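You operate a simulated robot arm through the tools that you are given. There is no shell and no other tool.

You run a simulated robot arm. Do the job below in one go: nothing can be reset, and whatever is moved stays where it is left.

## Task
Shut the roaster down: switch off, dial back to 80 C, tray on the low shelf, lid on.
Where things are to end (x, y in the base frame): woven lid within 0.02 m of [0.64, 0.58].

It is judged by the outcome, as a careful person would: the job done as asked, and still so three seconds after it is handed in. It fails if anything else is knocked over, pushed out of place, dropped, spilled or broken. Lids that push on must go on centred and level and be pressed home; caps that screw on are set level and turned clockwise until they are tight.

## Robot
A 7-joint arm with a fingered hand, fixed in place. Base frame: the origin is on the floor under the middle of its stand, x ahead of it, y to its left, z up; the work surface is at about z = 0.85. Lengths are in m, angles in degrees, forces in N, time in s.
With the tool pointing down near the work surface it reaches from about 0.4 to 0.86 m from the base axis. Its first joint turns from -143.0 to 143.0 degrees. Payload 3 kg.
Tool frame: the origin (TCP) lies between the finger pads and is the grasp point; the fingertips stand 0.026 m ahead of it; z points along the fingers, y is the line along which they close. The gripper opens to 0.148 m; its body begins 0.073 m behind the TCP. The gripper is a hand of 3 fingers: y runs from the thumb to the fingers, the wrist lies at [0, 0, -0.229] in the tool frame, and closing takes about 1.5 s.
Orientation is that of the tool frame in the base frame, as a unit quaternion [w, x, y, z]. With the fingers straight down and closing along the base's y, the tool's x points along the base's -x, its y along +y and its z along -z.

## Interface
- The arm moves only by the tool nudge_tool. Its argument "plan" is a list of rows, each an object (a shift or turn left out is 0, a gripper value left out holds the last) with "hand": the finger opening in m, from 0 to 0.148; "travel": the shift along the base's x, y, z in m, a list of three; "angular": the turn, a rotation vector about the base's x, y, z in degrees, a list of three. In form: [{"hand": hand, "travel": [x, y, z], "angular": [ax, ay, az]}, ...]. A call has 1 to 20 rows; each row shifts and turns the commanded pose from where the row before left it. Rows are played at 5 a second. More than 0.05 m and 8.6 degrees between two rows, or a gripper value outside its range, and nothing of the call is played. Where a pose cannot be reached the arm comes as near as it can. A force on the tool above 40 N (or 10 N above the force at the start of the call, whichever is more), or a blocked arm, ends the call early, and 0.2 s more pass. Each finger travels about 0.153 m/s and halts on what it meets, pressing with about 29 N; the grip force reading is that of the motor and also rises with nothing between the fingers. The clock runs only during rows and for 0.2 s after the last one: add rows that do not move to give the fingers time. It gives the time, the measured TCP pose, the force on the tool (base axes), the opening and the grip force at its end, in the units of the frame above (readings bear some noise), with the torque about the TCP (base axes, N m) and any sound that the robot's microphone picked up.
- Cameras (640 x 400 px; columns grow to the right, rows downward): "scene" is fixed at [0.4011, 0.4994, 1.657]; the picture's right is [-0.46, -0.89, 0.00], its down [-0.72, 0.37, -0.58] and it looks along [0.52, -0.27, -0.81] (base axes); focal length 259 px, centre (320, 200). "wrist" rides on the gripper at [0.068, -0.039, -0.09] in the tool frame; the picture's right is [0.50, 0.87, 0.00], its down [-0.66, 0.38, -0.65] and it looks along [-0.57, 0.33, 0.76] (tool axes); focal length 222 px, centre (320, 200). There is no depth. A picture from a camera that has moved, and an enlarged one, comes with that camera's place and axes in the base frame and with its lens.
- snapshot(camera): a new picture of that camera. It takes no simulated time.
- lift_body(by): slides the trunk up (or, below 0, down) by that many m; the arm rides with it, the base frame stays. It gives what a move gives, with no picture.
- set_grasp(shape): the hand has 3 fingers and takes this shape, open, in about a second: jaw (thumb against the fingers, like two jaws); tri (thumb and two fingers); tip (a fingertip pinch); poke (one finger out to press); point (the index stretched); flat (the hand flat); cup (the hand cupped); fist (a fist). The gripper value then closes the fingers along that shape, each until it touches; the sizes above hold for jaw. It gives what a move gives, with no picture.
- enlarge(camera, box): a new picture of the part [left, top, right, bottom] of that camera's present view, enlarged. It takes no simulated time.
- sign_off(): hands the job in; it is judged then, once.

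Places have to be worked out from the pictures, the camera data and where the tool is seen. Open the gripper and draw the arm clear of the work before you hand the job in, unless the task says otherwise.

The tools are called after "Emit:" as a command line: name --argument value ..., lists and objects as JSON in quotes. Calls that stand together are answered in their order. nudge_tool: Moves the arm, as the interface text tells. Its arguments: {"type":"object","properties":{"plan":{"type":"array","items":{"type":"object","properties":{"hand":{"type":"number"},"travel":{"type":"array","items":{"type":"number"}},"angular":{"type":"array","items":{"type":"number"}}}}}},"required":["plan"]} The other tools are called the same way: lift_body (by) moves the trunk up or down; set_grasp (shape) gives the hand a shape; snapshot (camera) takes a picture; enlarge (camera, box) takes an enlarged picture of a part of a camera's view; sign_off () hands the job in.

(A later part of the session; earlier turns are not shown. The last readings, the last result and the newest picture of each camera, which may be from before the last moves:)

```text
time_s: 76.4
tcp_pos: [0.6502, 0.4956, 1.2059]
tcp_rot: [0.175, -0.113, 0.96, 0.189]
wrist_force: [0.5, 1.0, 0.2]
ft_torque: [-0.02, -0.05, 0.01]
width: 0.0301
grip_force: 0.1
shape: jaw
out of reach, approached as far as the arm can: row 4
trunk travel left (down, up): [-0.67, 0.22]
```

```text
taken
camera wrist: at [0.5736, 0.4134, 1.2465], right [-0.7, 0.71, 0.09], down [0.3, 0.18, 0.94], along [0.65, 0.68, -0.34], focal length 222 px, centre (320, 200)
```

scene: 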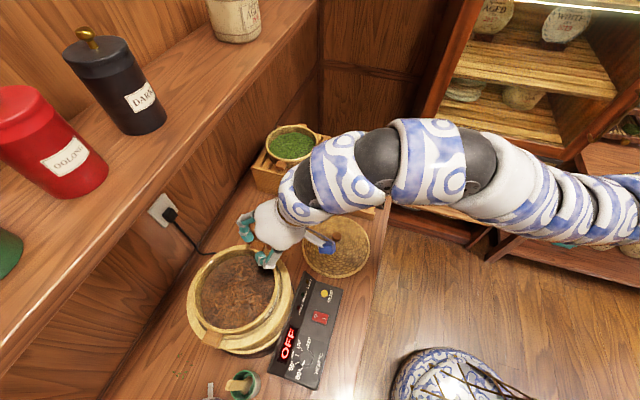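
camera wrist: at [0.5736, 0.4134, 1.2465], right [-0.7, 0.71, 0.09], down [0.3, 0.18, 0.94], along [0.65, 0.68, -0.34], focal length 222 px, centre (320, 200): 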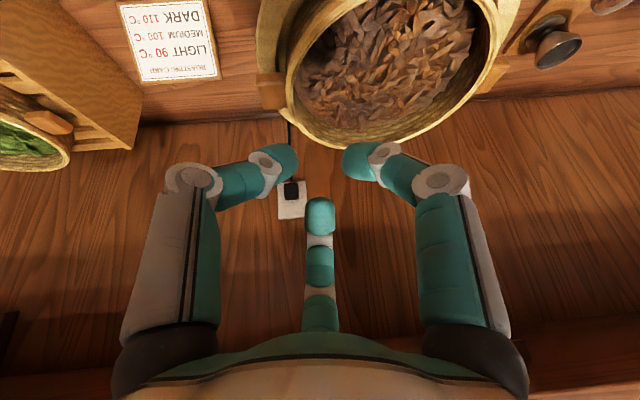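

The tilt works and the arm now has slack. I'll move over the tray centre at this height, then reduce the tilt step by step to find the least tilt that reaches it.

Emit:
nudge_tool --plan '[{"travel": [-0.003, 0.028, 0]}, {"travel": [-0.003, 0.028, 0]}, {"travel": [-0.004, 0.028, 0]}, {}]'

Emit:
nudge_tool --plan '[{"angular": [-3.06, 2.57, 0]}, {"angular": [-3.06, 2.57, 0]}, {"angular": [-2.3, 1.93, 0]}, {}]'

Emit:
snapshot --camera "scene"

Emit:
snapshot --camera "wrist"

```text
time_s: 77.4
tcp_pos: [0.6524, 0.536, 1.1746]
tcp_rot: [0.185, -0.072, 0.962, 0.188]
wrist_force: [-0.7, 0.8, -0.1]
ft_torque: [0.02, -0.03, 0.0]
width: 0.0302
grip_force: 0.1
shape: jaw
trunk travel left (down, up): [-0.67, 0.22]
```

```text
time_s: 78.4
tcp_pos: [0.6515, 0.536, 1.1721]
tcp_rot: [0.119, -0.075, 0.983, 0.12]
wrist_force: [0.4, 0.3, -1.2]
ft_torque: [0.01, -0.02, 0.02]
width: 0.03
grip_force: 0.1
shape: jaw
trunk travel left (down, up): [-0.67, 0.22]
```

```text
taken
```

scene: 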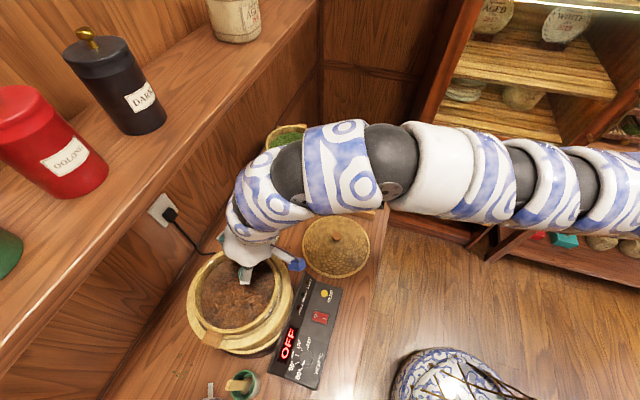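

```text
taken
camera wrist: at [0.5751, 0.4687, 1.2332], right [-0.63, 0.77, 0.06], down [0.42, 0.27, 0.86], along [0.65, 0.57, -0.5], focal length 222 px, centre (320, 200)
```

wrist: 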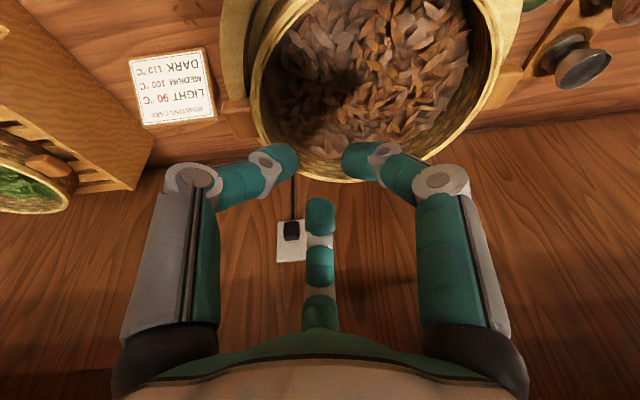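

I now have a better idea: the tray handles are blocks about 4×4 cm. Three fingertips closing around one block contact it at spread points, which resists drooping far better than pinching the thin rim. The handle on the shelf-facing side is near (0.721, 0.499) and needs only about 14° of tilt, so I'll turn the hand and hover over it to look.

Emit:
nudge_tool --plan '[{"hand": 0.08, "angular": [-1.49, -1.76, 6.53]}, {"angular": [-1.49, -1.76, 6.53]}, {"angular": [-1.49, -1.76, 6.53]}, {"angular": [-1.49, -1.76, 6.53]}, {"angular": [-1.49, -1.76, 6.53]}, {"travel": [0.022, -0.014, -0.005], "angular": [-2.03, 1.7, 0]}, {"travel": [0.022, -0.014, -0.005], "angular": [-2.03, 1.7, 0]}, {"travel": [0.022, -0.013, -0.005]}, {}]'

Emit:
snapshot --camera "wrist"

Emit:
snapshot --camera "scene"

```text
time_s: 80.4
tcp_pos: [0.7163, 0.4928, 1.1587]
tcp_rot: [0.11, -0.367, 0.922, 0.058]
wrist_force: [-1.4, 0.1, 1.2]
ft_torque: [-0.04, -0.01, 0.01]
width: 0.0797
grip_force: 0.2
shape: jaw
out of reach, approached as far as the arm can: row 8
trunk travel left (down, up): [-0.67, 0.22]
```

```text
taken
camera wrist: at [0.6808, 0.4034, 1.2288], right [-0.95, 0.3, -0.1], down [0.1, 0.59, 0.8], along [0.3, 0.75, -0.59], focal length 222 px, centre (320, 200)
```

wrist: 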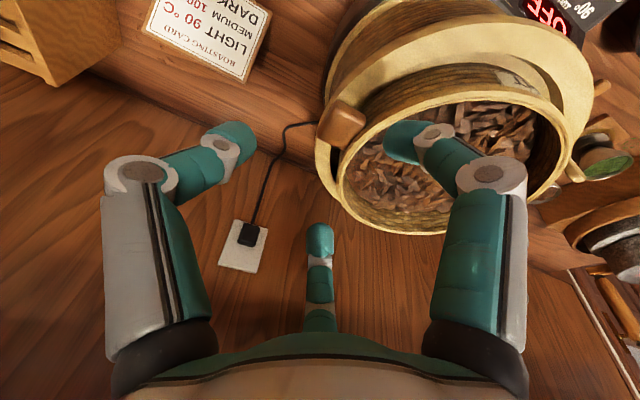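

```text
taken
```

scene: 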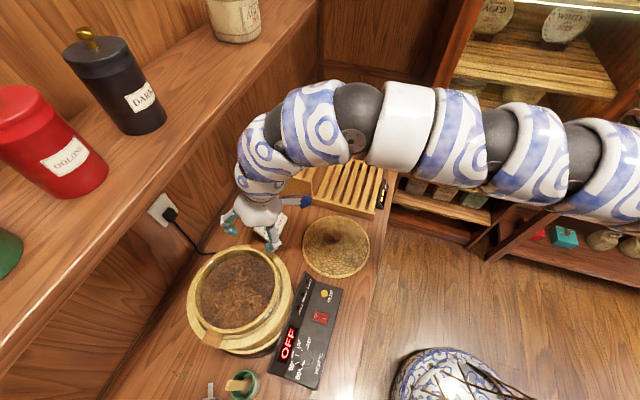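

Emit:
enlarge --camera "wrist" --box '[260, 60, 440, 200]'

Emit:
enlarge --camera "scene" --box '[225, 225, 305, 275]'

```text
2.86 times, centred on (350, 130) of wrist
camera zoom: at [0.6808, 0.4034, 1.2288], right [-0.95, 0.3, -0.1], down [0.1, 0.59, 0.8], along [0.3, 0.75, -0.59], focal length 635 px, centre (234, 400)
```

zoom: 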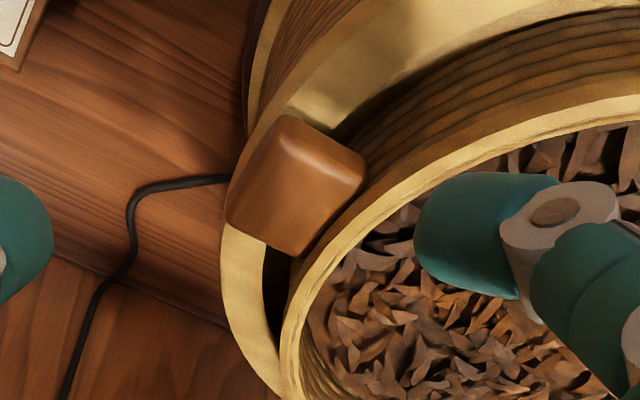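

```text
8.00 times, centred on (265, 250) of scene
camera zoom: at [0.4011, 0.4994, 1.657], right [-0.46, -0.89, 0.0], down [-0.72, 0.37, -0.58], along [0.52, -0.27, -0.81], focal length 2075 px, centre (760, -200)
```

zoom: 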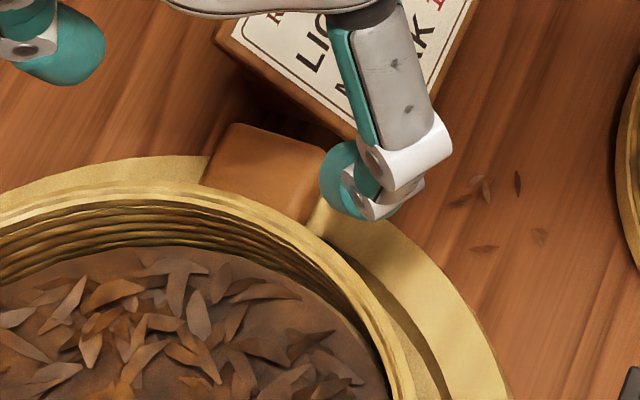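

Emit:
enlarge --camera "wrist" --box '[310, 85, 380, 145]'

Emit:
enlarge --camera "scene" --box '[240, 230, 280, 255]'

```text
6.67 times, centred on (345, 115) of wrist
camera zoom: at [0.6808, 0.4034, 1.2288], right [-0.95, 0.3, -0.1], down [0.1, 0.59, 0.8], along [0.3, 0.75, -0.59], focal length 1481 px, centre (153, 767)
```

zoom: 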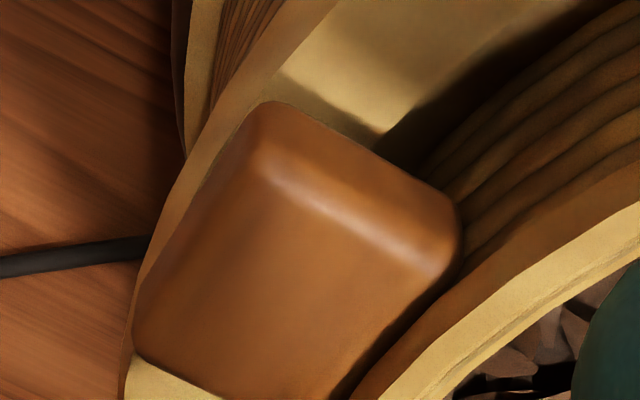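

```text
16.00 times, centred on (260, 242) of scene
camera zoom: at [0.4011, 0.4994, 1.657], right [-0.46, -0.89, 0.0], down [-0.72, 0.37, -0.58], along [0.52, -0.27, -0.81], focal length 4149 px, centre (1280, -480)
```

zoom: 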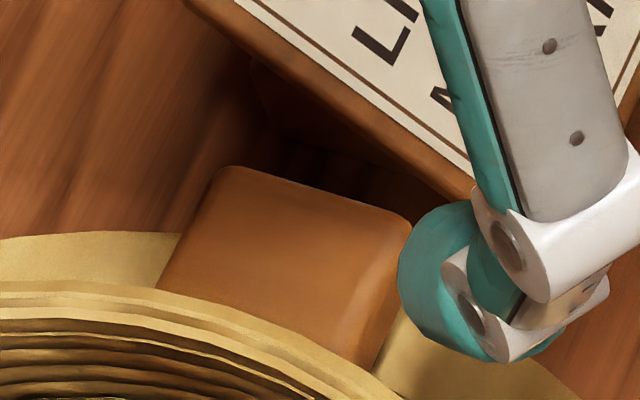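

Re-fitting the tray from several views gives: rim z≈1.087, radius≈0.0915, collar ring z≈1.055. The handle block is about 3×3 cm and 1.4 cm thick, at (0.714, 0.506) with its top at ≈1.085. The strongest grip is one finger inside the wall and two outside around the block's outer corners. I'll check how far the hand can roll, since I need other yaw angles.

Emit:
nudge_tool --plan '[{"angular": [1.28, 1.5, -7.76]}, {"angular": [1.28, 1.5, -7.76]}, {"angular": [1.28, 1.5, -7.76]}, {"angular": [1.28, 1.5, -7.76]}, {"angular": [1.28, 1.5, -7.76]}, {"angular": [1.28, 1.5, -7.76]}, {"angular": [1.28, 1.5, -7.76]}, {"angular": [0.64, 0.75, -3.88]}, {}]'

Emit:
snapshot --camera "wrist"

```text
time_s: 82.4
tcp_pos: [0.716, 0.491, 1.1581]
tcp_rot: [0.066, 0.145, 0.982, 0.105]
wrist_force: [0.3, 0.9, 0.2]
ft_torque: [0.01, 0.01, 0.0]
width: 0.0798
grip_force: 0.0
shape: jaw
trunk travel left (down, up): [-0.67, 0.22]
```

```text
taken
camera wrist: at [0.6266, 0.4592, 1.2306], right [-0.24, 0.96, 0.15], down [0.62, 0.04, 0.78], along [0.75, 0.28, -0.6], focal length 222 px, centre (320, 200)
```

wrist: 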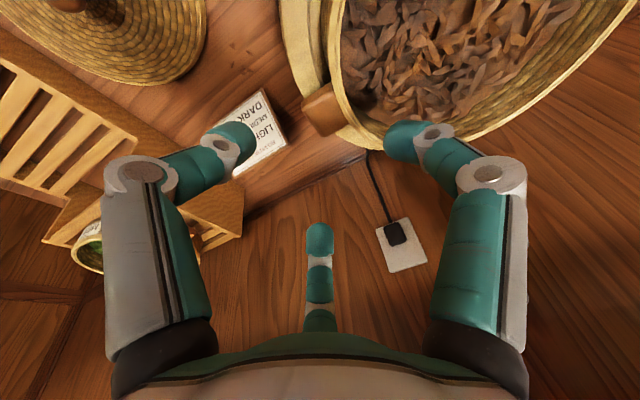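

Finger 1 is now over the inside of the tray with the other two outside. I'll check more roll in the same direction, since setting the tray down may need it, then come back.

Emit:
nudge_tool --plan '[{"angular": [1.28, 1.5, -7.76]}, {"angular": [1.28, 1.5, -7.76]}, {"angular": [1.28, 1.5, -7.76]}, {"angular": [1.28, 1.5, -7.76]}, {"angular": [1.28, 1.5, -7.76]}, {"angular": [1.28, 1.5, -7.76]}, {"angular": [1.28, 1.5, -7.76]}, {"angular": [1.28, 1.5, -7.76]}, {"angular": [1.28, 1.5, -7.76]}, {"angular": [1.28, 1.5, -7.76]}, {"angular": [1.28, 1.5, -7.76]}, {"angular": [1.28, 1.5, -7.76]}, {"angular": [1.28, 1.5, -7.76]}, {"angular": [1.28, 1.5, -7.76]}, {}]'

```text
time_s: 85.6
tcp_pos: [0.7149, 0.4913, 1.1585]
tcp_rot: [-0.05, 0.896, 0.427, 0.114]
wrist_force: [0.4, -0.2, -0.8]
ft_torque: [0.01, 0.04, 0.02]
width: 0.0798
grip_force: 0.0
shape: jaw
trunk travel left (down, up): [-0.67, 0.22]
```

The roll is free over a wide range. I come back to the grasp yaw, add about 3° of tilt for reach margin, and line up over the handle block at z≈1.13.

Emit:
nudge_tool --plan '[{"angular": [-1.28, -1.5, 7.76]}, {"angular": [-1.28, -1.5, 7.76]}, {"angular": [-1.28, -1.5, 7.76]}, {"angular": [-1.28, -1.5, 7.76]}, {"angular": [-1.28, -1.5, 7.76]}, {"angular": [-1.28, -1.5, 7.76]}, {"angular": [-1.28, -1.5, 7.76]}, {"angular": [-1.28, -1.5, 7.76]}, {"angular": [-1.28, -1.5, 7.76]}, {"angular": [-1.28, -1.5, 7.76]}, {"angular": [-1.28, -1.5, 7.76]}, {"angular": [-1.28, -1.5, 7.76]}, {"angular": [-1.28, -1.5, 7.76]}, {"angular": [-1.28, -1.5, 7.76]}, {"angular": [2.27, -1.97, 0]}, {"travel": [-0.003, 0.011, -0.028]}, {}]'

Emit:
snapshot --camera "wrist"

Emit:
snapshot --camera "scene"

```text
time_s: 89.2
tcp_pos: [0.7134, 0.5018, 1.1311]
tcp_rot: [0.081, 0.145, 0.978, 0.128]
wrist_force: [-0.1, 0.0, -0.1]
ft_torque: [0.0, -0.01, -0.02]
width: 0.0795
grip_force: 0.1
shape: jaw
trunk travel left (down, up): [-0.67, 0.22]
```

```text
taken
camera wrist: at [0.6218, 0.4659, 1.1974], right [-0.25, 0.95, 0.18], down [0.59, 0.0, 0.81], along [0.77, 0.3, -0.57], focal length 222 px, centre (320, 200)
```

wrist: 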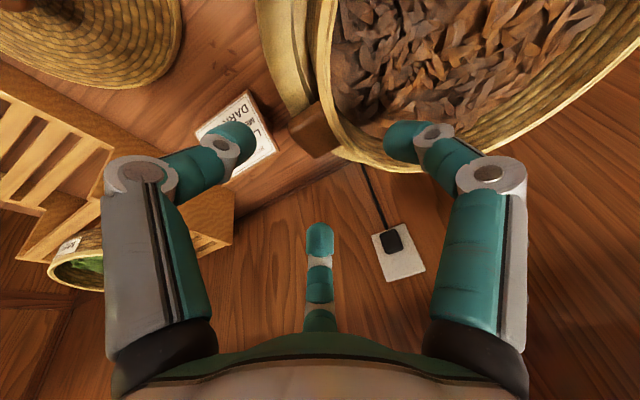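

```text
taken
```

scene: 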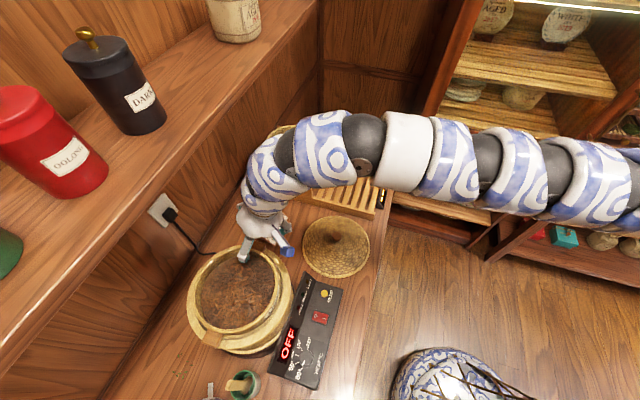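

Emit:
enlarge --camera "wrist" --box '[270, 80, 430, 190]'

Emit:
enlarge --camera "scene" --box '[220, 210, 310, 270]'

```text
3.64 times, centred on (350, 135) of wrist
camera zoom: at [0.6218, 0.4659, 1.1974], right [-0.25, 0.95, 0.18], down [0.59, 0.0, 0.81], along [0.77, 0.3, -0.57], focal length 808 px, centre (211, 436)
```

zoom: 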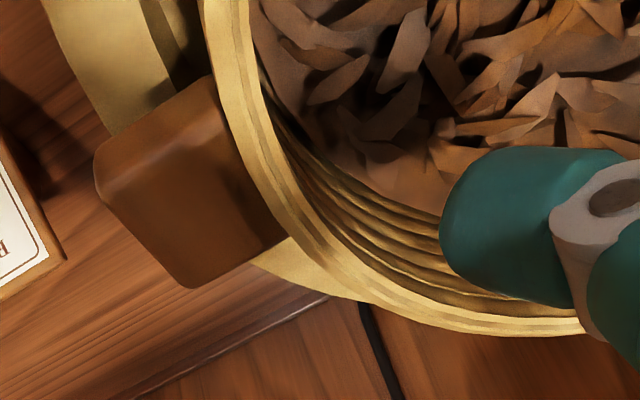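

```text
6.67 times, centred on (265, 240) of scene
camera zoom: at [0.4011, 0.4994, 1.657], right [-0.46, -0.89, 0.0], down [-0.72, 0.37, -0.58], along [0.52, -0.27, -0.81], focal length 1729 px, centre (687, -67)
```

zoom: 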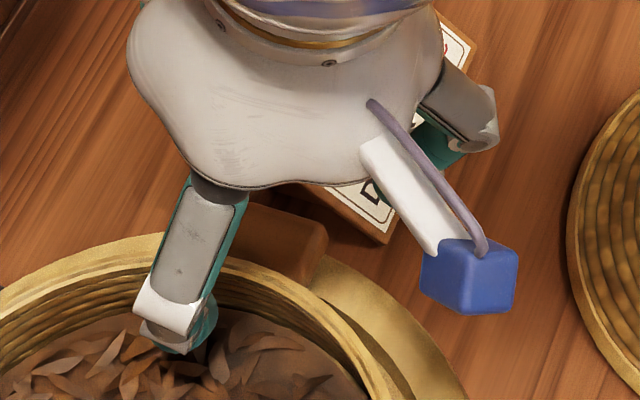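

The block's outer edge is near (0.718, 0.500), so I shift 3 mm toward the tray and lower the three fingers around it, watching force.

Emit:
nudge_tool --plan '[{"travel": [-0.0015, 0.0015, -0.015]}, {"travel": [-0.0015, 0.0015, -0.012]}, {"travel": [0, 0, -0.008]}, {}]'

Emit:
snapshot --camera "wrist"

Emit:
enlarge --camera "wrist" --box '[240, 80, 440, 220]'

```text
time_s: 90.2
tcp_pos: [0.7108, 0.5054, 1.0958]
tcp_rot: [0.08, 0.145, 0.978, 0.128]
wrist_force: [0.0, -0.8, -0.1]
ft_torque: [-0.01, 0.0, 0.0]
width: 0.0798
grip_force: 0.1
shape: jaw
trunk travel left (down, up): [-0.67, 0.22]
```

```text
taken
camera wrist: at [0.6193, 0.4696, 1.1628], right [-0.25, 0.95, 0.18], down [0.59, 0.0, 0.81], along [0.77, 0.3, -0.57], focal length 222 px, centre (320, 200)
```

wrist: 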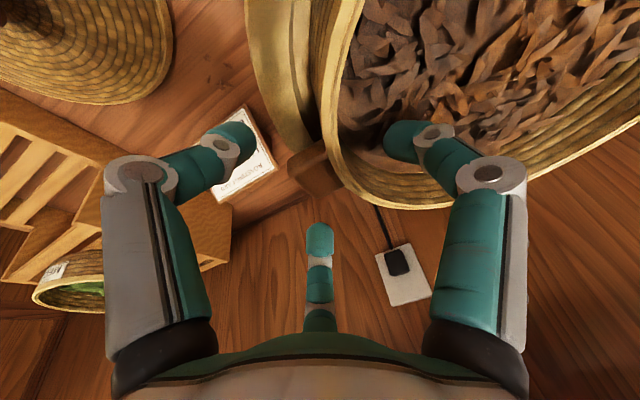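

```text
2.86 times, centred on (340, 150) of wrist
camera zoom: at [0.6193, 0.4696, 1.1628], right [-0.25, 0.95, 0.18], down [0.59, 0.0, 0.81], along [0.77, 0.3, -0.57], focal length 635 px, centre (263, 343)
```

zoom: 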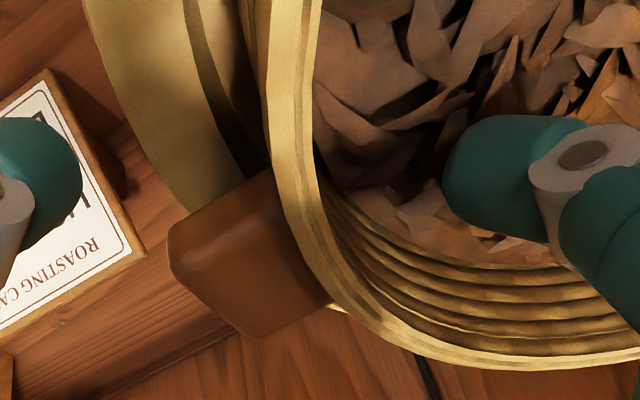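

Two wrist views agree on the block: outer top edge from (0.712, 0.4915) to (0.732, 0.512), top z≈1.077. The finger circle is centred on it within 2 mm, so I go down another centimetre and then close.

Emit:
nudge_tool --plan '[{"travel": [0.001, 0, -0.005]}, {"travel": [0, 0, -0.004]}, {}]'

Emit:
nudge_tool --plan '[{"hand": 0.07}, {"hand": 0.06}, {"hand": 0.05}, {"hand": 0.04}, {"hand": 0.03}, {"hand": 0.02}, {}]'

Emit:
enlarge --camera "wrist" --box '[220, 80, 440, 260]'

Emit:
enlarge --camera "scene" --box '[142, 220, 338, 360]'

```text
time_s: 91.0
tcp_pos: [0.711, 0.5059, 1.0872]
tcp_rot: [0.08, 0.144, 0.978, 0.128]
wrist_force: [0.5, 0.4, 0.0]
ft_torque: [-0.01, -0.03, 0.01]
width: 0.0796
grip_force: 0.1
shape: jaw
trunk travel left (down, up): [-0.67, 0.22]
```

```text
time_s: 92.6
tcp_pos: [0.7117, 0.5056, 1.0863]
tcp_rot: [0.08, 0.145, 0.978, 0.127]
wrist_force: [-0.9, 0.6, 0.0]
ft_torque: [0.09, 0.01, 0.06]
width: 0.035
grip_force: 29.2
shape: jaw
trunk travel left (down, up): [-0.67, 0.22]
```

```text
2.22 times, centred on (330, 170) of wrist
camera zoom: at [0.6199, 0.47, 1.1538], right [-0.25, 0.95, 0.18], down [0.59, 0.0, 0.81], along [0.77, 0.3, -0.57], focal length 494 px, centre (298, 267)
```

zoom: 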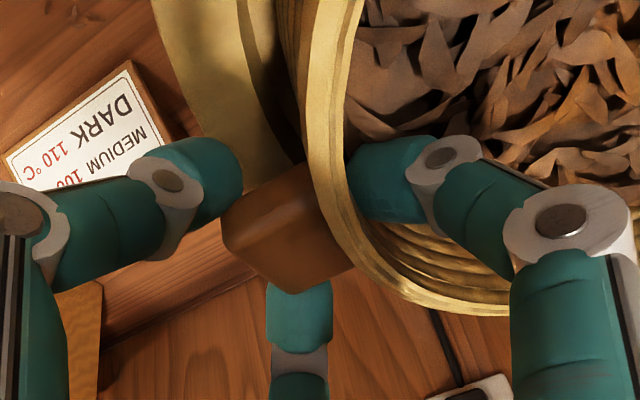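

```text
2.86 times, centred on (240, 290) of scene
camera zoom: at [0.4011, 0.4994, 1.657], right [-0.46, -0.89, 0.0], down [-0.72, 0.37, -0.58], along [0.52, -0.27, -0.81], focal length 741 px, centre (549, -57)
```

zoom: 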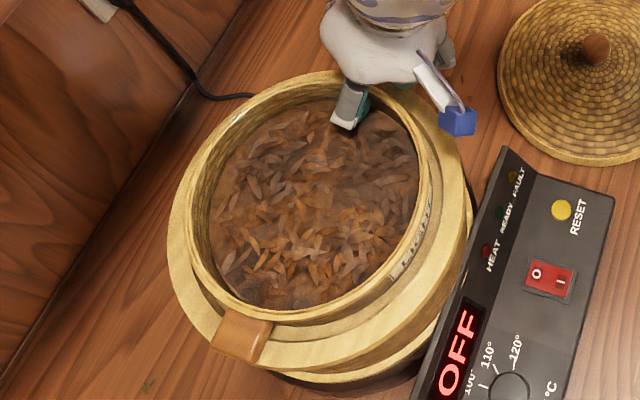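

All three fingers are on (29 N grip): one inside the wall, two on the block's outer corners, and nothing shifted. I'll do a small trial lift of 1.5 cm to see if the tray stays level.

Emit:
nudge_tool --plan '[{"travel": [0, 0, 0.005]}, {"travel": [0, 0, 0.005]}, {"travel": [0, 0, 0.005]}, {}]'

Emit:
enlarge --camera "scene" --box '[142, 220, 338, 360]'

Emit:
enlarge --camera "wrist" --box '[220, 80, 440, 260]'

```text
time_s: 93.6
tcp_pos: [0.7113, 0.5051, 1.1025]
tcp_rot: [0.08, 0.145, 0.978, 0.128]
wrist_force: [-0.7, -0.1, 1.0]
ft_torque: [0.3, 0.02, 0.06]
width: 0.033
grip_force: 29.2
shape: jaw
trunk travel left (down, up): [-0.67, 0.22]
```

```text
2.86 times, centred on (240, 290) of scene
camera zoom: at [0.4011, 0.4994, 1.657], right [-0.46, -0.89, 0.0], down [-0.72, 0.37, -0.58], along [0.52, -0.27, -0.81], focal length 741 px, centre (549, -57)
```

zoom: 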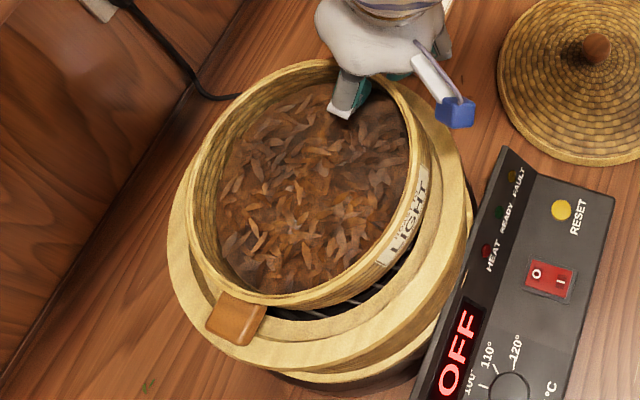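

```text
2.22 times, centred on (330, 170) of wrist
camera zoom: at [0.6196, 0.4701, 1.1694], right [-0.25, 0.95, 0.18], down [0.59, 0.0, 0.81], along [0.77, 0.3, -0.57], focal length 494 px, centre (298, 267)
```

zoom: 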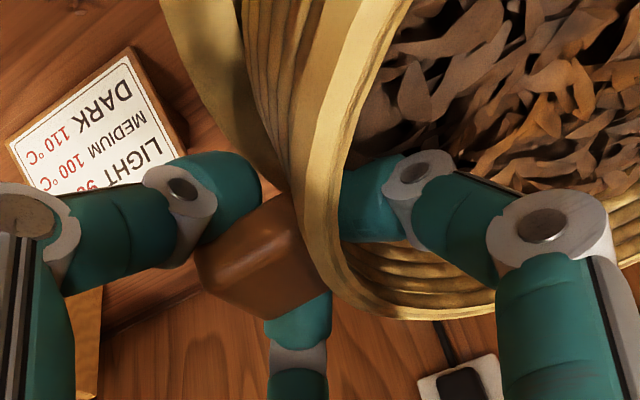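

The whole tray has risen with the hand and the rim shifted evenly, so it looks close to level, now clear of the collar on the near side. I lift another 3 cm and check the level again.

Emit:
nudge_tool --plan '[{"travel": [0, 0, 0.007]}, {"travel": [0, 0, 0.008]}, {"travel": [0, 0, 0.008]}, {"travel": [0, 0, 0.007]}, {}]'

Emit:
enlarge --camera "scene" --box '[142, 220, 338, 360]'

Emit:
snapshot --camera "wrist"

```text
time_s: 94.8
tcp_pos: [0.7126, 0.5053, 1.1318]
tcp_rot: [0.079, 0.144, 0.978, 0.126]
wrist_force: [-0.6, -0.6, -1.2]
ft_torque: [-0.09, -0.08, -0.02]
width: 0.0296
grip_force: 28.8
shape: jaw
trunk travel left (down, up): [-0.67, 0.22]
```

```text
2.86 times, centred on (240, 290) of scene
camera zoom: at [0.4011, 0.4994, 1.657], right [-0.46, -0.89, 0.0], down [-0.72, 0.37, -0.58], along [0.52, -0.27, -0.81], focal length 741 px, centre (549, -57)
```

zoom: 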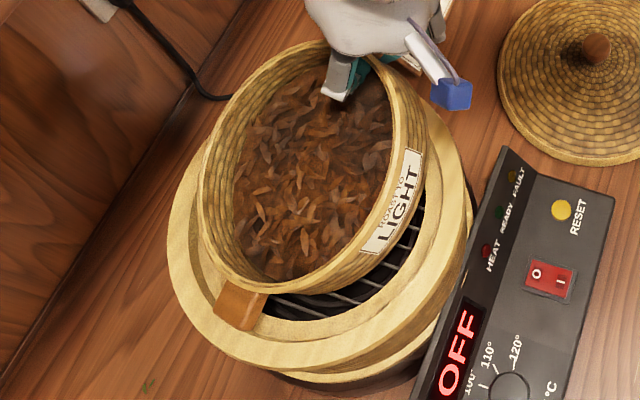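

```text
taken
camera wrist: at [0.6197, 0.4694, 1.199], right [-0.25, 0.95, 0.17], down [0.59, 0.0, 0.81], along [0.77, 0.3, -0.57], focal length 222 px, centre (320, 200)
```

wrist: 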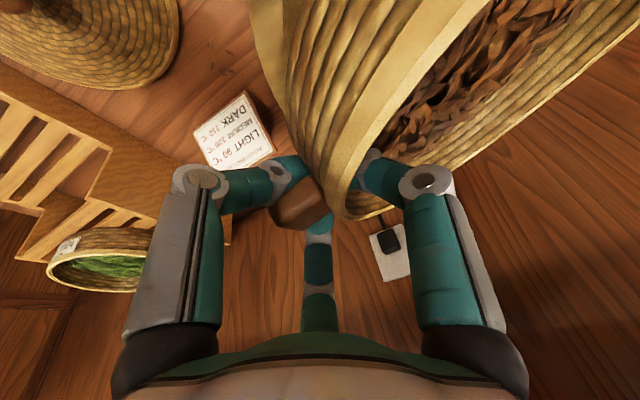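

The tray is pivoting in the grip: the near side rises while the far side stays down, and the fingers are slipping. I lower it back gently before anything slides.

Emit:
nudge_tool --plan '[{"travel": [0, 0, -0.008]}, {"travel": [0, 0, -0.008]}, {"travel": [0, 0, -0.008]}, {"travel": [0, 0, -0.007]}, {"travel": [0, 0, -0.007]}, {}]'

Emit:
enlarge --camera "scene" --box '[142, 220, 338, 360]'

Emit:
snapshot --camera "wrist"

```text
time_s: 96.2
tcp_pos: [0.7102, 0.5044, 1.0949]
tcp_rot: [0.08, 0.143, 0.978, 0.128]
wrist_force: [-5.0, -2.2, 7.4]
ft_torque: [0.58, -0.03, 0.16]
width: 0.0299
grip_force: 28.8
shape: jaw
trunk travel left (down, up): [-0.67, 0.22]
```

```text
2.86 times, centred on (240, 290) of scene
camera zoom: at [0.4011, 0.4994, 1.657], right [-0.46, -0.89, 0.0], down [-0.72, 0.37, -0.58], along [0.52, -0.27, -0.81], focal length 741 px, centre (549, -57)
```

zoom: 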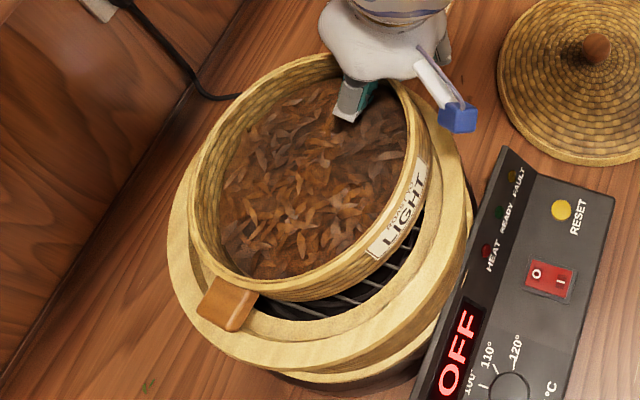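

```text
taken
camera wrist: at [0.6185, 0.4694, 1.162], right [-0.25, 0.95, 0.18], down [0.59, 0.0, 0.81], along [0.77, 0.3, -0.57], focal length 222 px, centre (320, 200)
```

wrist: 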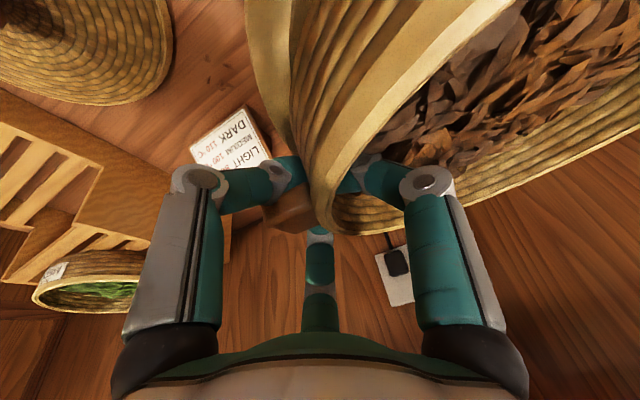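

The roll came from the hand's tilt putting the two outer fingertips at different heights on a thin block. I'll ease the tray back toward its seat and lower it, then regrip with two fingers inside the wall and one on the block's end, which tolerates the tilt.

Emit:
nudge_tool --plan '[{"travel": [-0.004, 0.003, 0]}, {"travel": [-0.004, 0.003, -0.002]}, {"travel": [-0.003, 0.002, -0.003]}, {}]'

Emit:
enlarge --camera "scene" --box '[142, 220, 338, 360]'

Emit:
snapshot --camera "wrist"

```text
time_s: 97.2
tcp_pos: [0.7009, 0.5131, 1.0888]
tcp_rot: [0.079, 0.144, 0.978, 0.127]
wrist_force: [-0.5, -2.1, 2.2]
ft_torque: [0.41, -0.07, 0.06]
width: 0.0302
grip_force: 29.1
shape: jaw
trunk travel left (down, up): [-0.67, 0.22]
```

```text
2.86 times, centred on (240, 290) of scene
camera zoom: at [0.4011, 0.4994, 1.657], right [-0.46, -0.89, 0.0], down [-0.72, 0.37, -0.58], along [0.52, -0.27, -0.81], focal length 741 px, centre (549, -57)
```

zoom: 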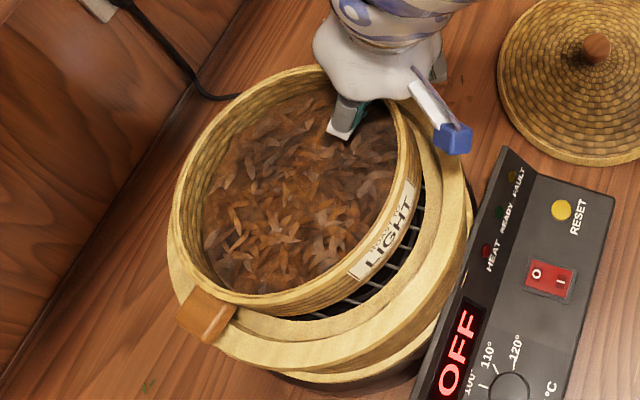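

```text
taken
camera wrist: at [0.6086, 0.478, 1.1564], right [-0.25, 0.95, 0.18], down [0.59, 0.01, 0.81], along [0.77, 0.3, -0.57], focal length 222 px, centre (320, 200)
```

wrist: 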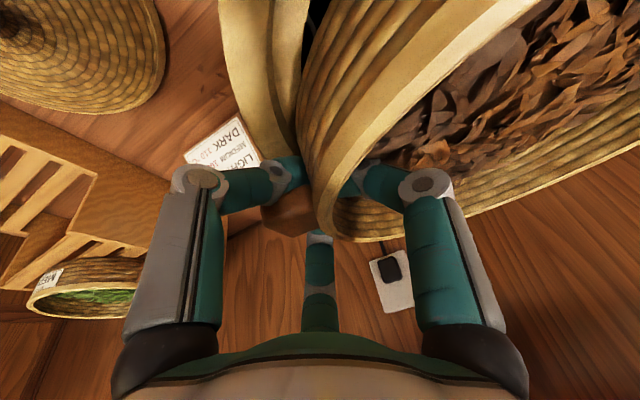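

The tray is rolled with its label side up relative to the hand, and the grip has settled (width steady at 0.030). Tilting the hand 10° further outward should bring the tray back level in this grip, so I do that slowly and look.

Emit:
nudge_tool --plan '[{"angular": [1.77, -1.77, 0]}, {"angular": [1.77, -1.77, 0]}, {"angular": [1.77, -1.77, 0]}, {"angular": [1.77, -1.77, 0]}, {}]'

Emit:
enlarge --camera "scene" --box '[142, 220, 338, 360]'

Emit:
snapshot --camera "wrist"

```text
time_s: 98.4
tcp_pos: [0.7007, 0.5118, 1.0884]
tcp_rot: [0.132, 0.141, 0.961, 0.196]
wrist_force: [-0.3, 0.7, 0.8]
ft_torque: [0.11, 0.05, 0.04]
width: 0.03
grip_force: 29.1
shape: jaw
trunk travel left (down, up): [-0.67, 0.22]
```

```text
2.86 times, centred on (240, 290) of scene
camera zoom: at [0.4011, 0.4994, 1.657], right [-0.46, -0.89, 0.0], down [-0.72, 0.37, -0.58], along [0.52, -0.27, -0.81], focal length 741 px, centre (549, -57)
```

zoom: 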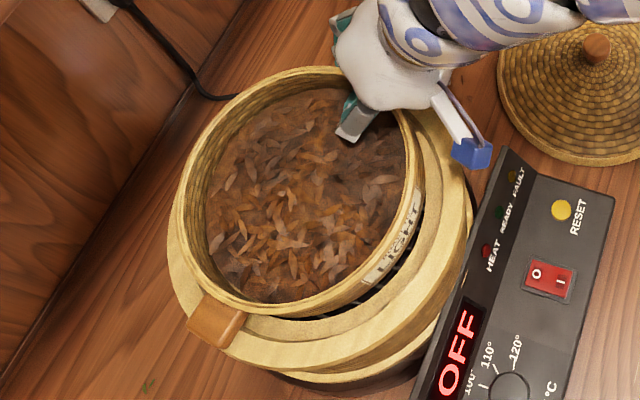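

```text
taken
camera wrist: at [0.6015, 0.4699, 1.1394], right [-0.27, 0.93, 0.26], down [0.49, -0.1, 0.87], along [0.83, 0.36, -0.43], focal length 222 px, centre (320, 200)
```

wrist: 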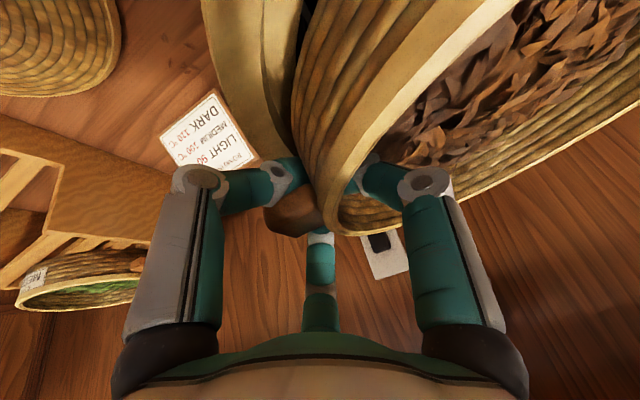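

The tray follows the hand and now sits nearly level. I try a small lift of 2 cm with this settled grip.

Emit:
nudge_tool --plan '[{"travel": [0.001, -0.001, 0.006]}, {"travel": [0.001, -0.001, 0.007]}, {"travel": [0.001, -0.001, 0.007]}, {}]'

Emit:
enlarge --camera "scene" --box '[142, 220, 338, 360]'

Emit:
snapshot --camera "wrist"

```text
time_s: 99.4
tcp_pos: [0.7039, 0.5091, 1.1075]
tcp_rot: [0.13, 0.142, 0.962, 0.195]
wrist_force: [0.2, 0.2, -1.6]
ft_torque: [-0.12, -0.07, -0.01]
width: 0.0295
grip_force: 28.5
shape: jaw
trunk travel left (down, up): [-0.67, 0.22]
```

```text
2.86 times, centred on (240, 290) of scene
camera zoom: at [0.4011, 0.4994, 1.657], right [-0.46, -0.89, 0.0], down [-0.72, 0.37, -0.58], along [0.52, -0.27, -0.81], focal length 741 px, centre (549, -57)
```

zoom: 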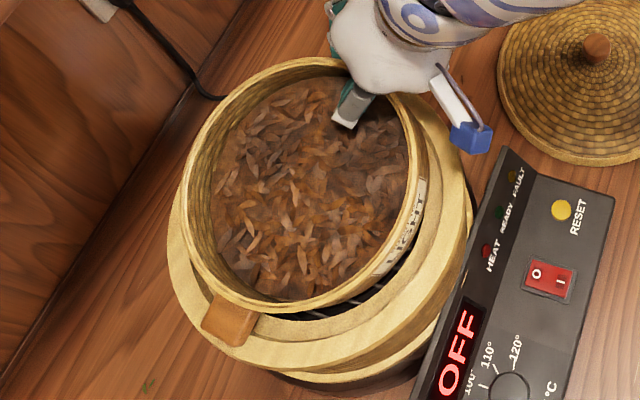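

```text
taken
camera wrist: at [0.6044, 0.4674, 1.1596], right [-0.27, 0.93, 0.26], down [0.49, -0.1, 0.87], along [0.83, 0.36, -0.43], focal length 222 px, centre (320, 200)
```

wrist: 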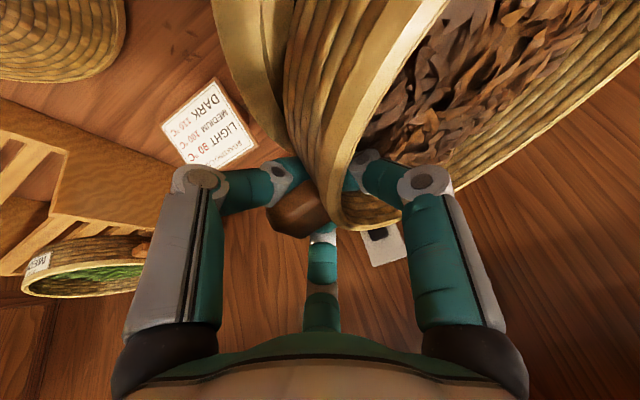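

The far side still doesn't lift; the thin block can't carry the tray's leverage. I lower it back into its seat and will use the inside-spread grip instead (three fingers pressing outward on the inner wall), which spreads the load around the whole rim.

Emit:
nudge_tool --plan '[{"travel": [-0.002, -0.001, -0.006]}, {"travel": [-0.002, -0.001, -0.006]}, {"travel": [-0.001, 0, -0.005]}, {}]'

Emit:
enlarge --camera "scene" --box '[142, 220, 338, 360]'

```text
time_s: 100.4
tcp_pos: [0.6973, 0.51, 1.091]
tcp_rot: [0.131, 0.141, 0.961, 0.197]
wrist_force: [-0.1, 0.1, 0.8]
ft_torque: [0.16, 0.03, 0.02]
width: 0.0292
grip_force: 29.4
shape: jaw
trunk travel left (down, up): [-0.67, 0.22]
```

```text
2.86 times, centred on (240, 290) of scene
camera zoom: at [0.4011, 0.4994, 1.657], right [-0.46, -0.89, 0.0], down [-0.72, 0.37, -0.58], along [0.52, -0.27, -0.81], focal length 741 px, centre (549, -57)
```

zoom: 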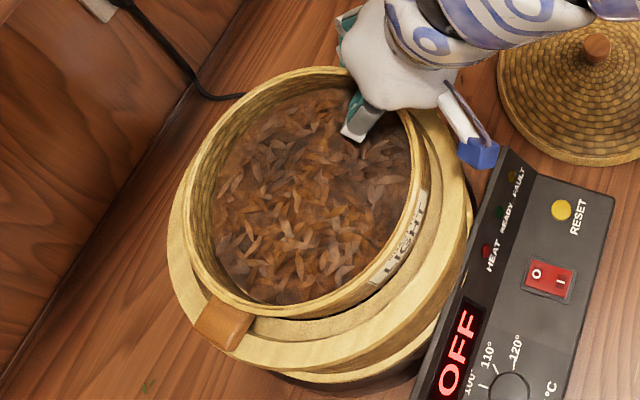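

Emit:
nudge_tool --plan '[{"travel": [-0.002, -0.001, -0.001]}, {"travel": [-0.002, -0.001, -0.002]}, {"travel": [-0.001, 0, -0.002]}, {}]'

Emit:
nudge_tool --plan '[{"hand": 0.036}, {"hand": 0.045}, {"hand": 0.06}, {"hand": 0.08}, {}]'

Emit:
enlarge --camera "scene" --box '[142, 220, 338, 360]'

Emit:
snapshot --camera "wrist"

```text
time_s: 101.4
tcp_pos: [0.6926, 0.5054, 1.0854]
tcp_rot: [0.131, 0.141, 0.962, 0.196]
wrist_force: [1.2, 0.3, 0.3]
ft_torque: [0.27, -0.01, -0.08]
width: 0.0294
grip_force: 28.7
shape: jaw
trunk travel left (down, up): [-0.67, 0.22]
```

```text
time_s: 102.6
tcp_pos: [0.6934, 0.5055, 1.0873]
tcp_rot: [0.132, 0.141, 0.961, 0.196]
wrist_force: [3.4, 4.1, 17.5]
ft_torque: [-0.06, -0.04, 0.01]
width: 0.0676
grip_force: 0.0
shape: jaw
trunk travel left (down, up): [-0.67, 0.22]
```

```text
2.86 times, centred on (240, 290) of scene
camera zoom: at [0.4011, 0.4994, 1.657], right [-0.46, -0.89, 0.0], down [-0.72, 0.37, -0.58], along [0.52, -0.27, -0.81], focal length 741 px, centre (549, -57)
```

zoom: 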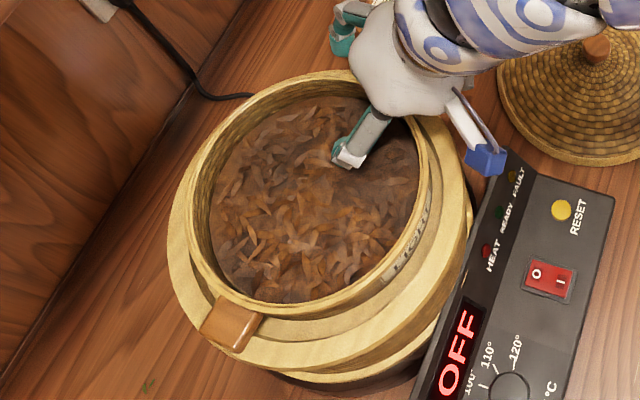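

```text
taken
camera wrist: at [0.5933, 0.463, 1.1383], right [-0.27, 0.93, 0.26], down [0.49, -0.1, 0.87], along [0.83, 0.36, -0.42], focal length 222 px, centre (320, 200)
```

wrist: 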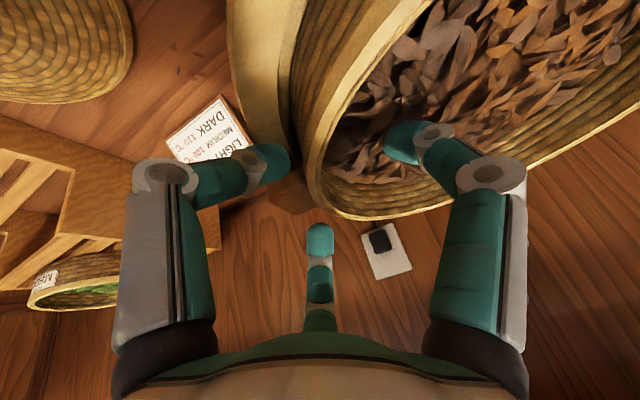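

Released: the tray is seated again, only turned a few degrees. The thumb is pressing on the collar (17 N), so I rise straight up now.

Emit:
nudge_tool --plan '[{"travel": [0, 0, 0.015]}, {"travel": [0, 0, 0.03]}, {"travel": [0, 0, 0.04]}, {}]'

Emit:
enlarge --camera "scene" --box '[142, 220, 338, 360]'

Emit:
snapshot --camera "wrist"

```text
time_s: 103.6
tcp_pos: [0.6928, 0.5058, 1.1687]
tcp_rot: [0.131, 0.141, 0.962, 0.195]
wrist_force: [0.2, -0.4, 0.3]
ft_torque: [-0.03, 0.0, -0.03]
width: 0.0796
grip_force: 0.1
shape: jaw
trunk travel left (down, up): [-0.67, 0.22]
```

```text
2.86 times, centred on (240, 290) of scene
camera zoom: at [0.4011, 0.4994, 1.657], right [-0.46, -0.89, 0.0], down [-0.72, 0.37, -0.58], along [0.52, -0.27, -0.81], focal length 741 px, centre (549, -57)
```

zoom: 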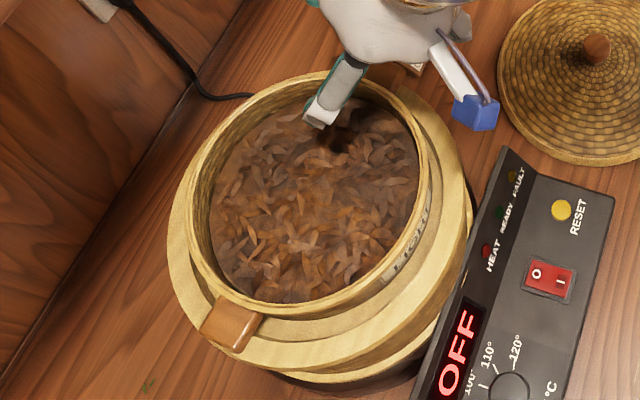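

```text
taken
camera wrist: at [0.5939, 0.4633, 1.221], right [-0.27, 0.93, 0.26], down [0.49, -0.1, 0.87], along [0.83, 0.36, -0.43], focal length 222 px, centre (320, 200)
```

wrist: 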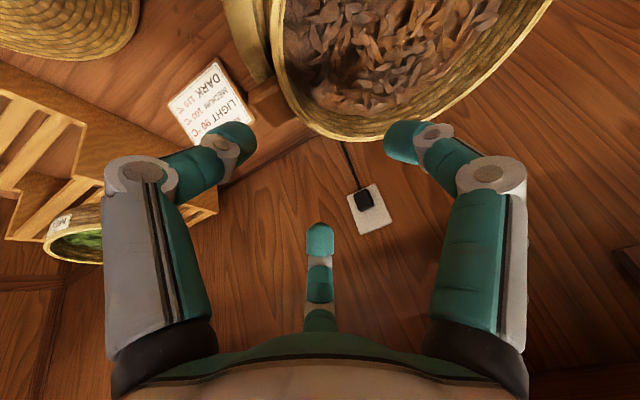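

The tray is properly seated again. For the inside-spread grip I want one finger toward the robot, two away, and about 16° tilt. I rise, turn and tilt the hand, move over the tray, and lower the trunk a bit for reach.

Emit:
nudge_tool --plan '[{"travel": [-0.01, 0.01, 0.04], "hand": 0.065}, {"travel": [-0.015, 0.013, 0.01], "angular": [-3.5, 4.55, 0.5]}, {"travel": [-0.015, 0.013, 0], "angular": [-3.5, 4.55, 0.5]}, {"travel": [-0.013, 0.01, 0], "angular": [1.03, 1.52, -6.4]}, {"travel": [-0.01, 0.01, 0], "angular": [1.03, 1.52, -6.4]}, {"angular": [1.03, 1.52, -6.4]}, {}]'

Emit:
lift_body --by -0.06

Emit:
snapshot --camera "wrist"

Emit:
snapshot --camera "scene"

```text
time_s: 105.2
tcp_pos: [0.6295, 0.5632, 1.2213]
tcp_rot: [0.038, 0.307, 0.941, 0.135]
wrist_force: [0.0, 0.1, -0.7]
ft_torque: [0.02, -0.03, 0.02]
width: 0.0651
grip_force: 0.0
shape: jaw
trunk travel left (down, up): [-0.67, 0.22]
```

```text
time_s: 106.2
tcp_pos: [0.6298, 0.5614, 1.1611]
tcp_rot: [0.038, 0.308, 0.941, 0.135]
wrist_force: [-0.1, 0.1, -0.3]
ft_torque: [-0.02, -0.02, 0.01]
width: 0.0649
grip_force: 0.2
shape: jaw
trunk travel left (down, up): [-0.61, 0.28]
```

```text
taken
camera wrist: at [0.5385, 0.5513, 1.2383], right [0.09, 0.97, 0.25], down [0.64, -0.24, 0.73], along [0.76, 0.09, -0.64], focal length 222 px, centre (320, 200)
```

wrist: 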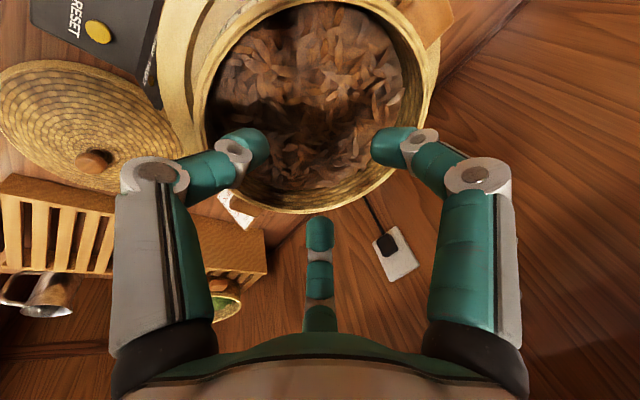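

```text
taken
```

scene: 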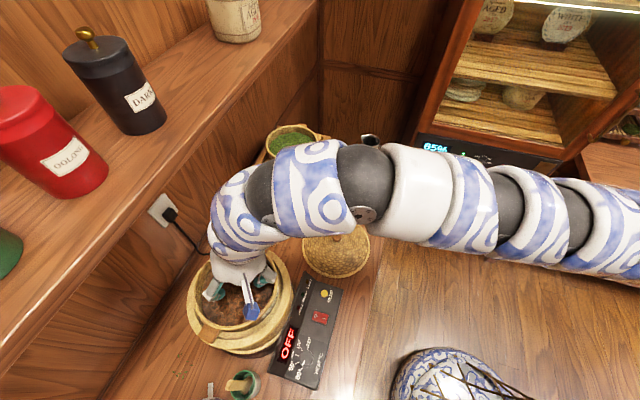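

Not flagged, and the fingers are over the tray opening. I lower to z≈1.10 with the fingers still narrow and check.

Emit:
nudge_tool --plan '[{"travel": [0, 0, -0.025]}, {"travel": [0, 0, -0.02]}, {"travel": [0, 0, -0.015]}, {}]'

Emit:
snapshot --camera "wrist"

Emit:
enlarge --camera "scene" --box '[142, 220, 338, 360]'

```text
time_s: 107.2
tcp_pos: [0.6299, 0.5616, 1.1017]
tcp_rot: [0.039, 0.308, 0.941, 0.136]
wrist_force: [0.1, -0.9, 0.1]
ft_torque: [-0.01, -0.01, 0.0]
width: 0.0652
grip_force: 0.2
shape: jaw
trunk travel left (down, up): [-0.61, 0.28]
```

```text
taken
camera wrist: at [0.5387, 0.551, 1.1785], right [0.09, 0.97, 0.25], down [0.64, -0.24, 0.73], along [0.76, 0.09, -0.64], focal length 222 px, centre (320, 200)
```

wrist: 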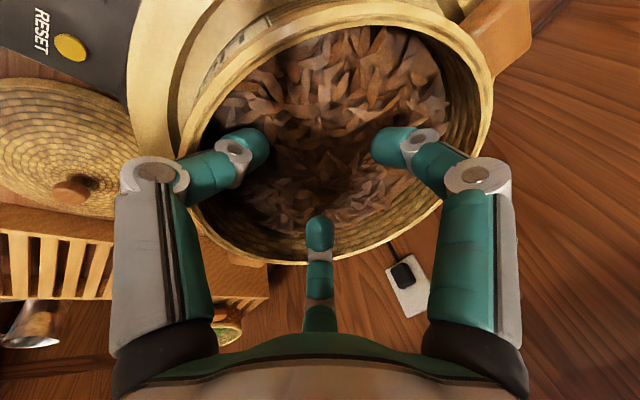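

```text
2.86 times, centred on (240, 290) of scene
camera zoom: at [0.4011, 0.4994, 1.657], right [-0.46, -0.89, 0.0], down [-0.72, 0.37, -0.58], along [0.52, -0.27, -0.81], focal length 741 px, centre (549, -57)
```

zoom: 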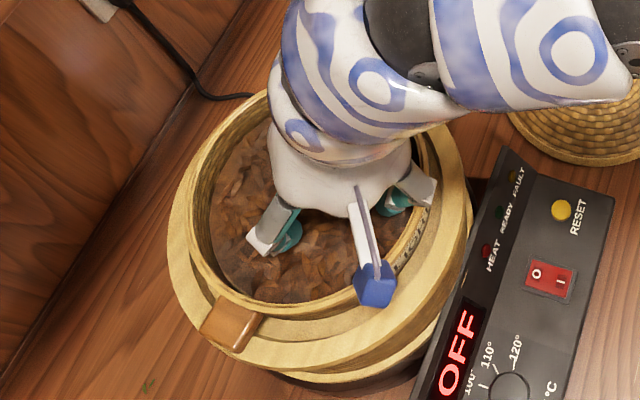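

The opening is well centred. With this tilt the near finger's knuckle could land on the rim, so I close the hand, shift 4 mm outward, and then descend to z≈1.08.

Emit:
nudge_tool --plan '[{"hand": 0.04, "travel": [0.001, 0.0015, 0]}, {"hand": 0.02, "travel": [0.001, 0.0015, 0]}, {}, {"travel": [0, 0, -0.008]}, {"travel": [0, 0, -0.007]}, {"travel": [0, 0, -0.006]}, {}]'

Emit:
snapshot --camera "wrist"

Emit:
enlarge --camera "scene" --box '[142, 220, 338, 360]'

```text
time_s: 108.8
tcp_pos: [0.6313, 0.5654, 1.0806]
tcp_rot: [0.038, 0.308, 0.941, 0.135]
wrist_force: [0.1, 0.5, 1.1]
ft_torque: [-0.07, 0.06, 0.05]
width: 0.0203
grip_force: 0.1
shape: jaw
trunk travel left (down, up): [-0.61, 0.28]
```

```text
taken
camera wrist: at [0.5409, 0.5547, 1.1574], right [0.09, 0.97, 0.25], down [0.64, -0.24, 0.73], along [0.76, 0.09, -0.64], focal length 222 px, centre (320, 200)
```

wrist: 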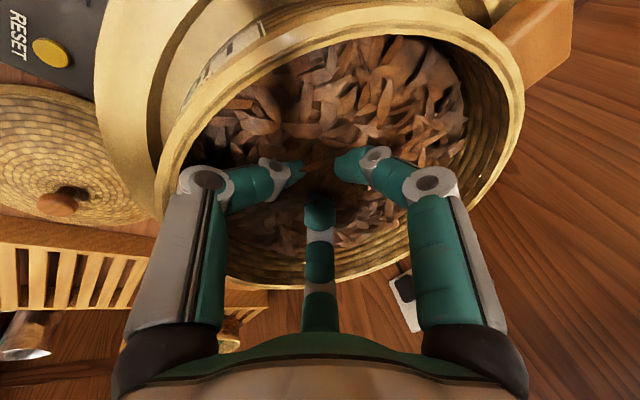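

```text
2.86 times, centred on (240, 290) of scene
camera zoom: at [0.4011, 0.4994, 1.657], right [-0.46, -0.89, 0.0], down [-0.72, 0.37, -0.58], along [0.52, -0.27, -0.81], focal length 741 px, centre (549, -57)
```

zoom: 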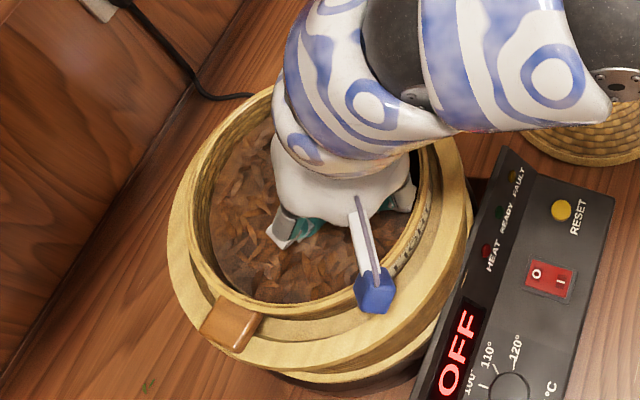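

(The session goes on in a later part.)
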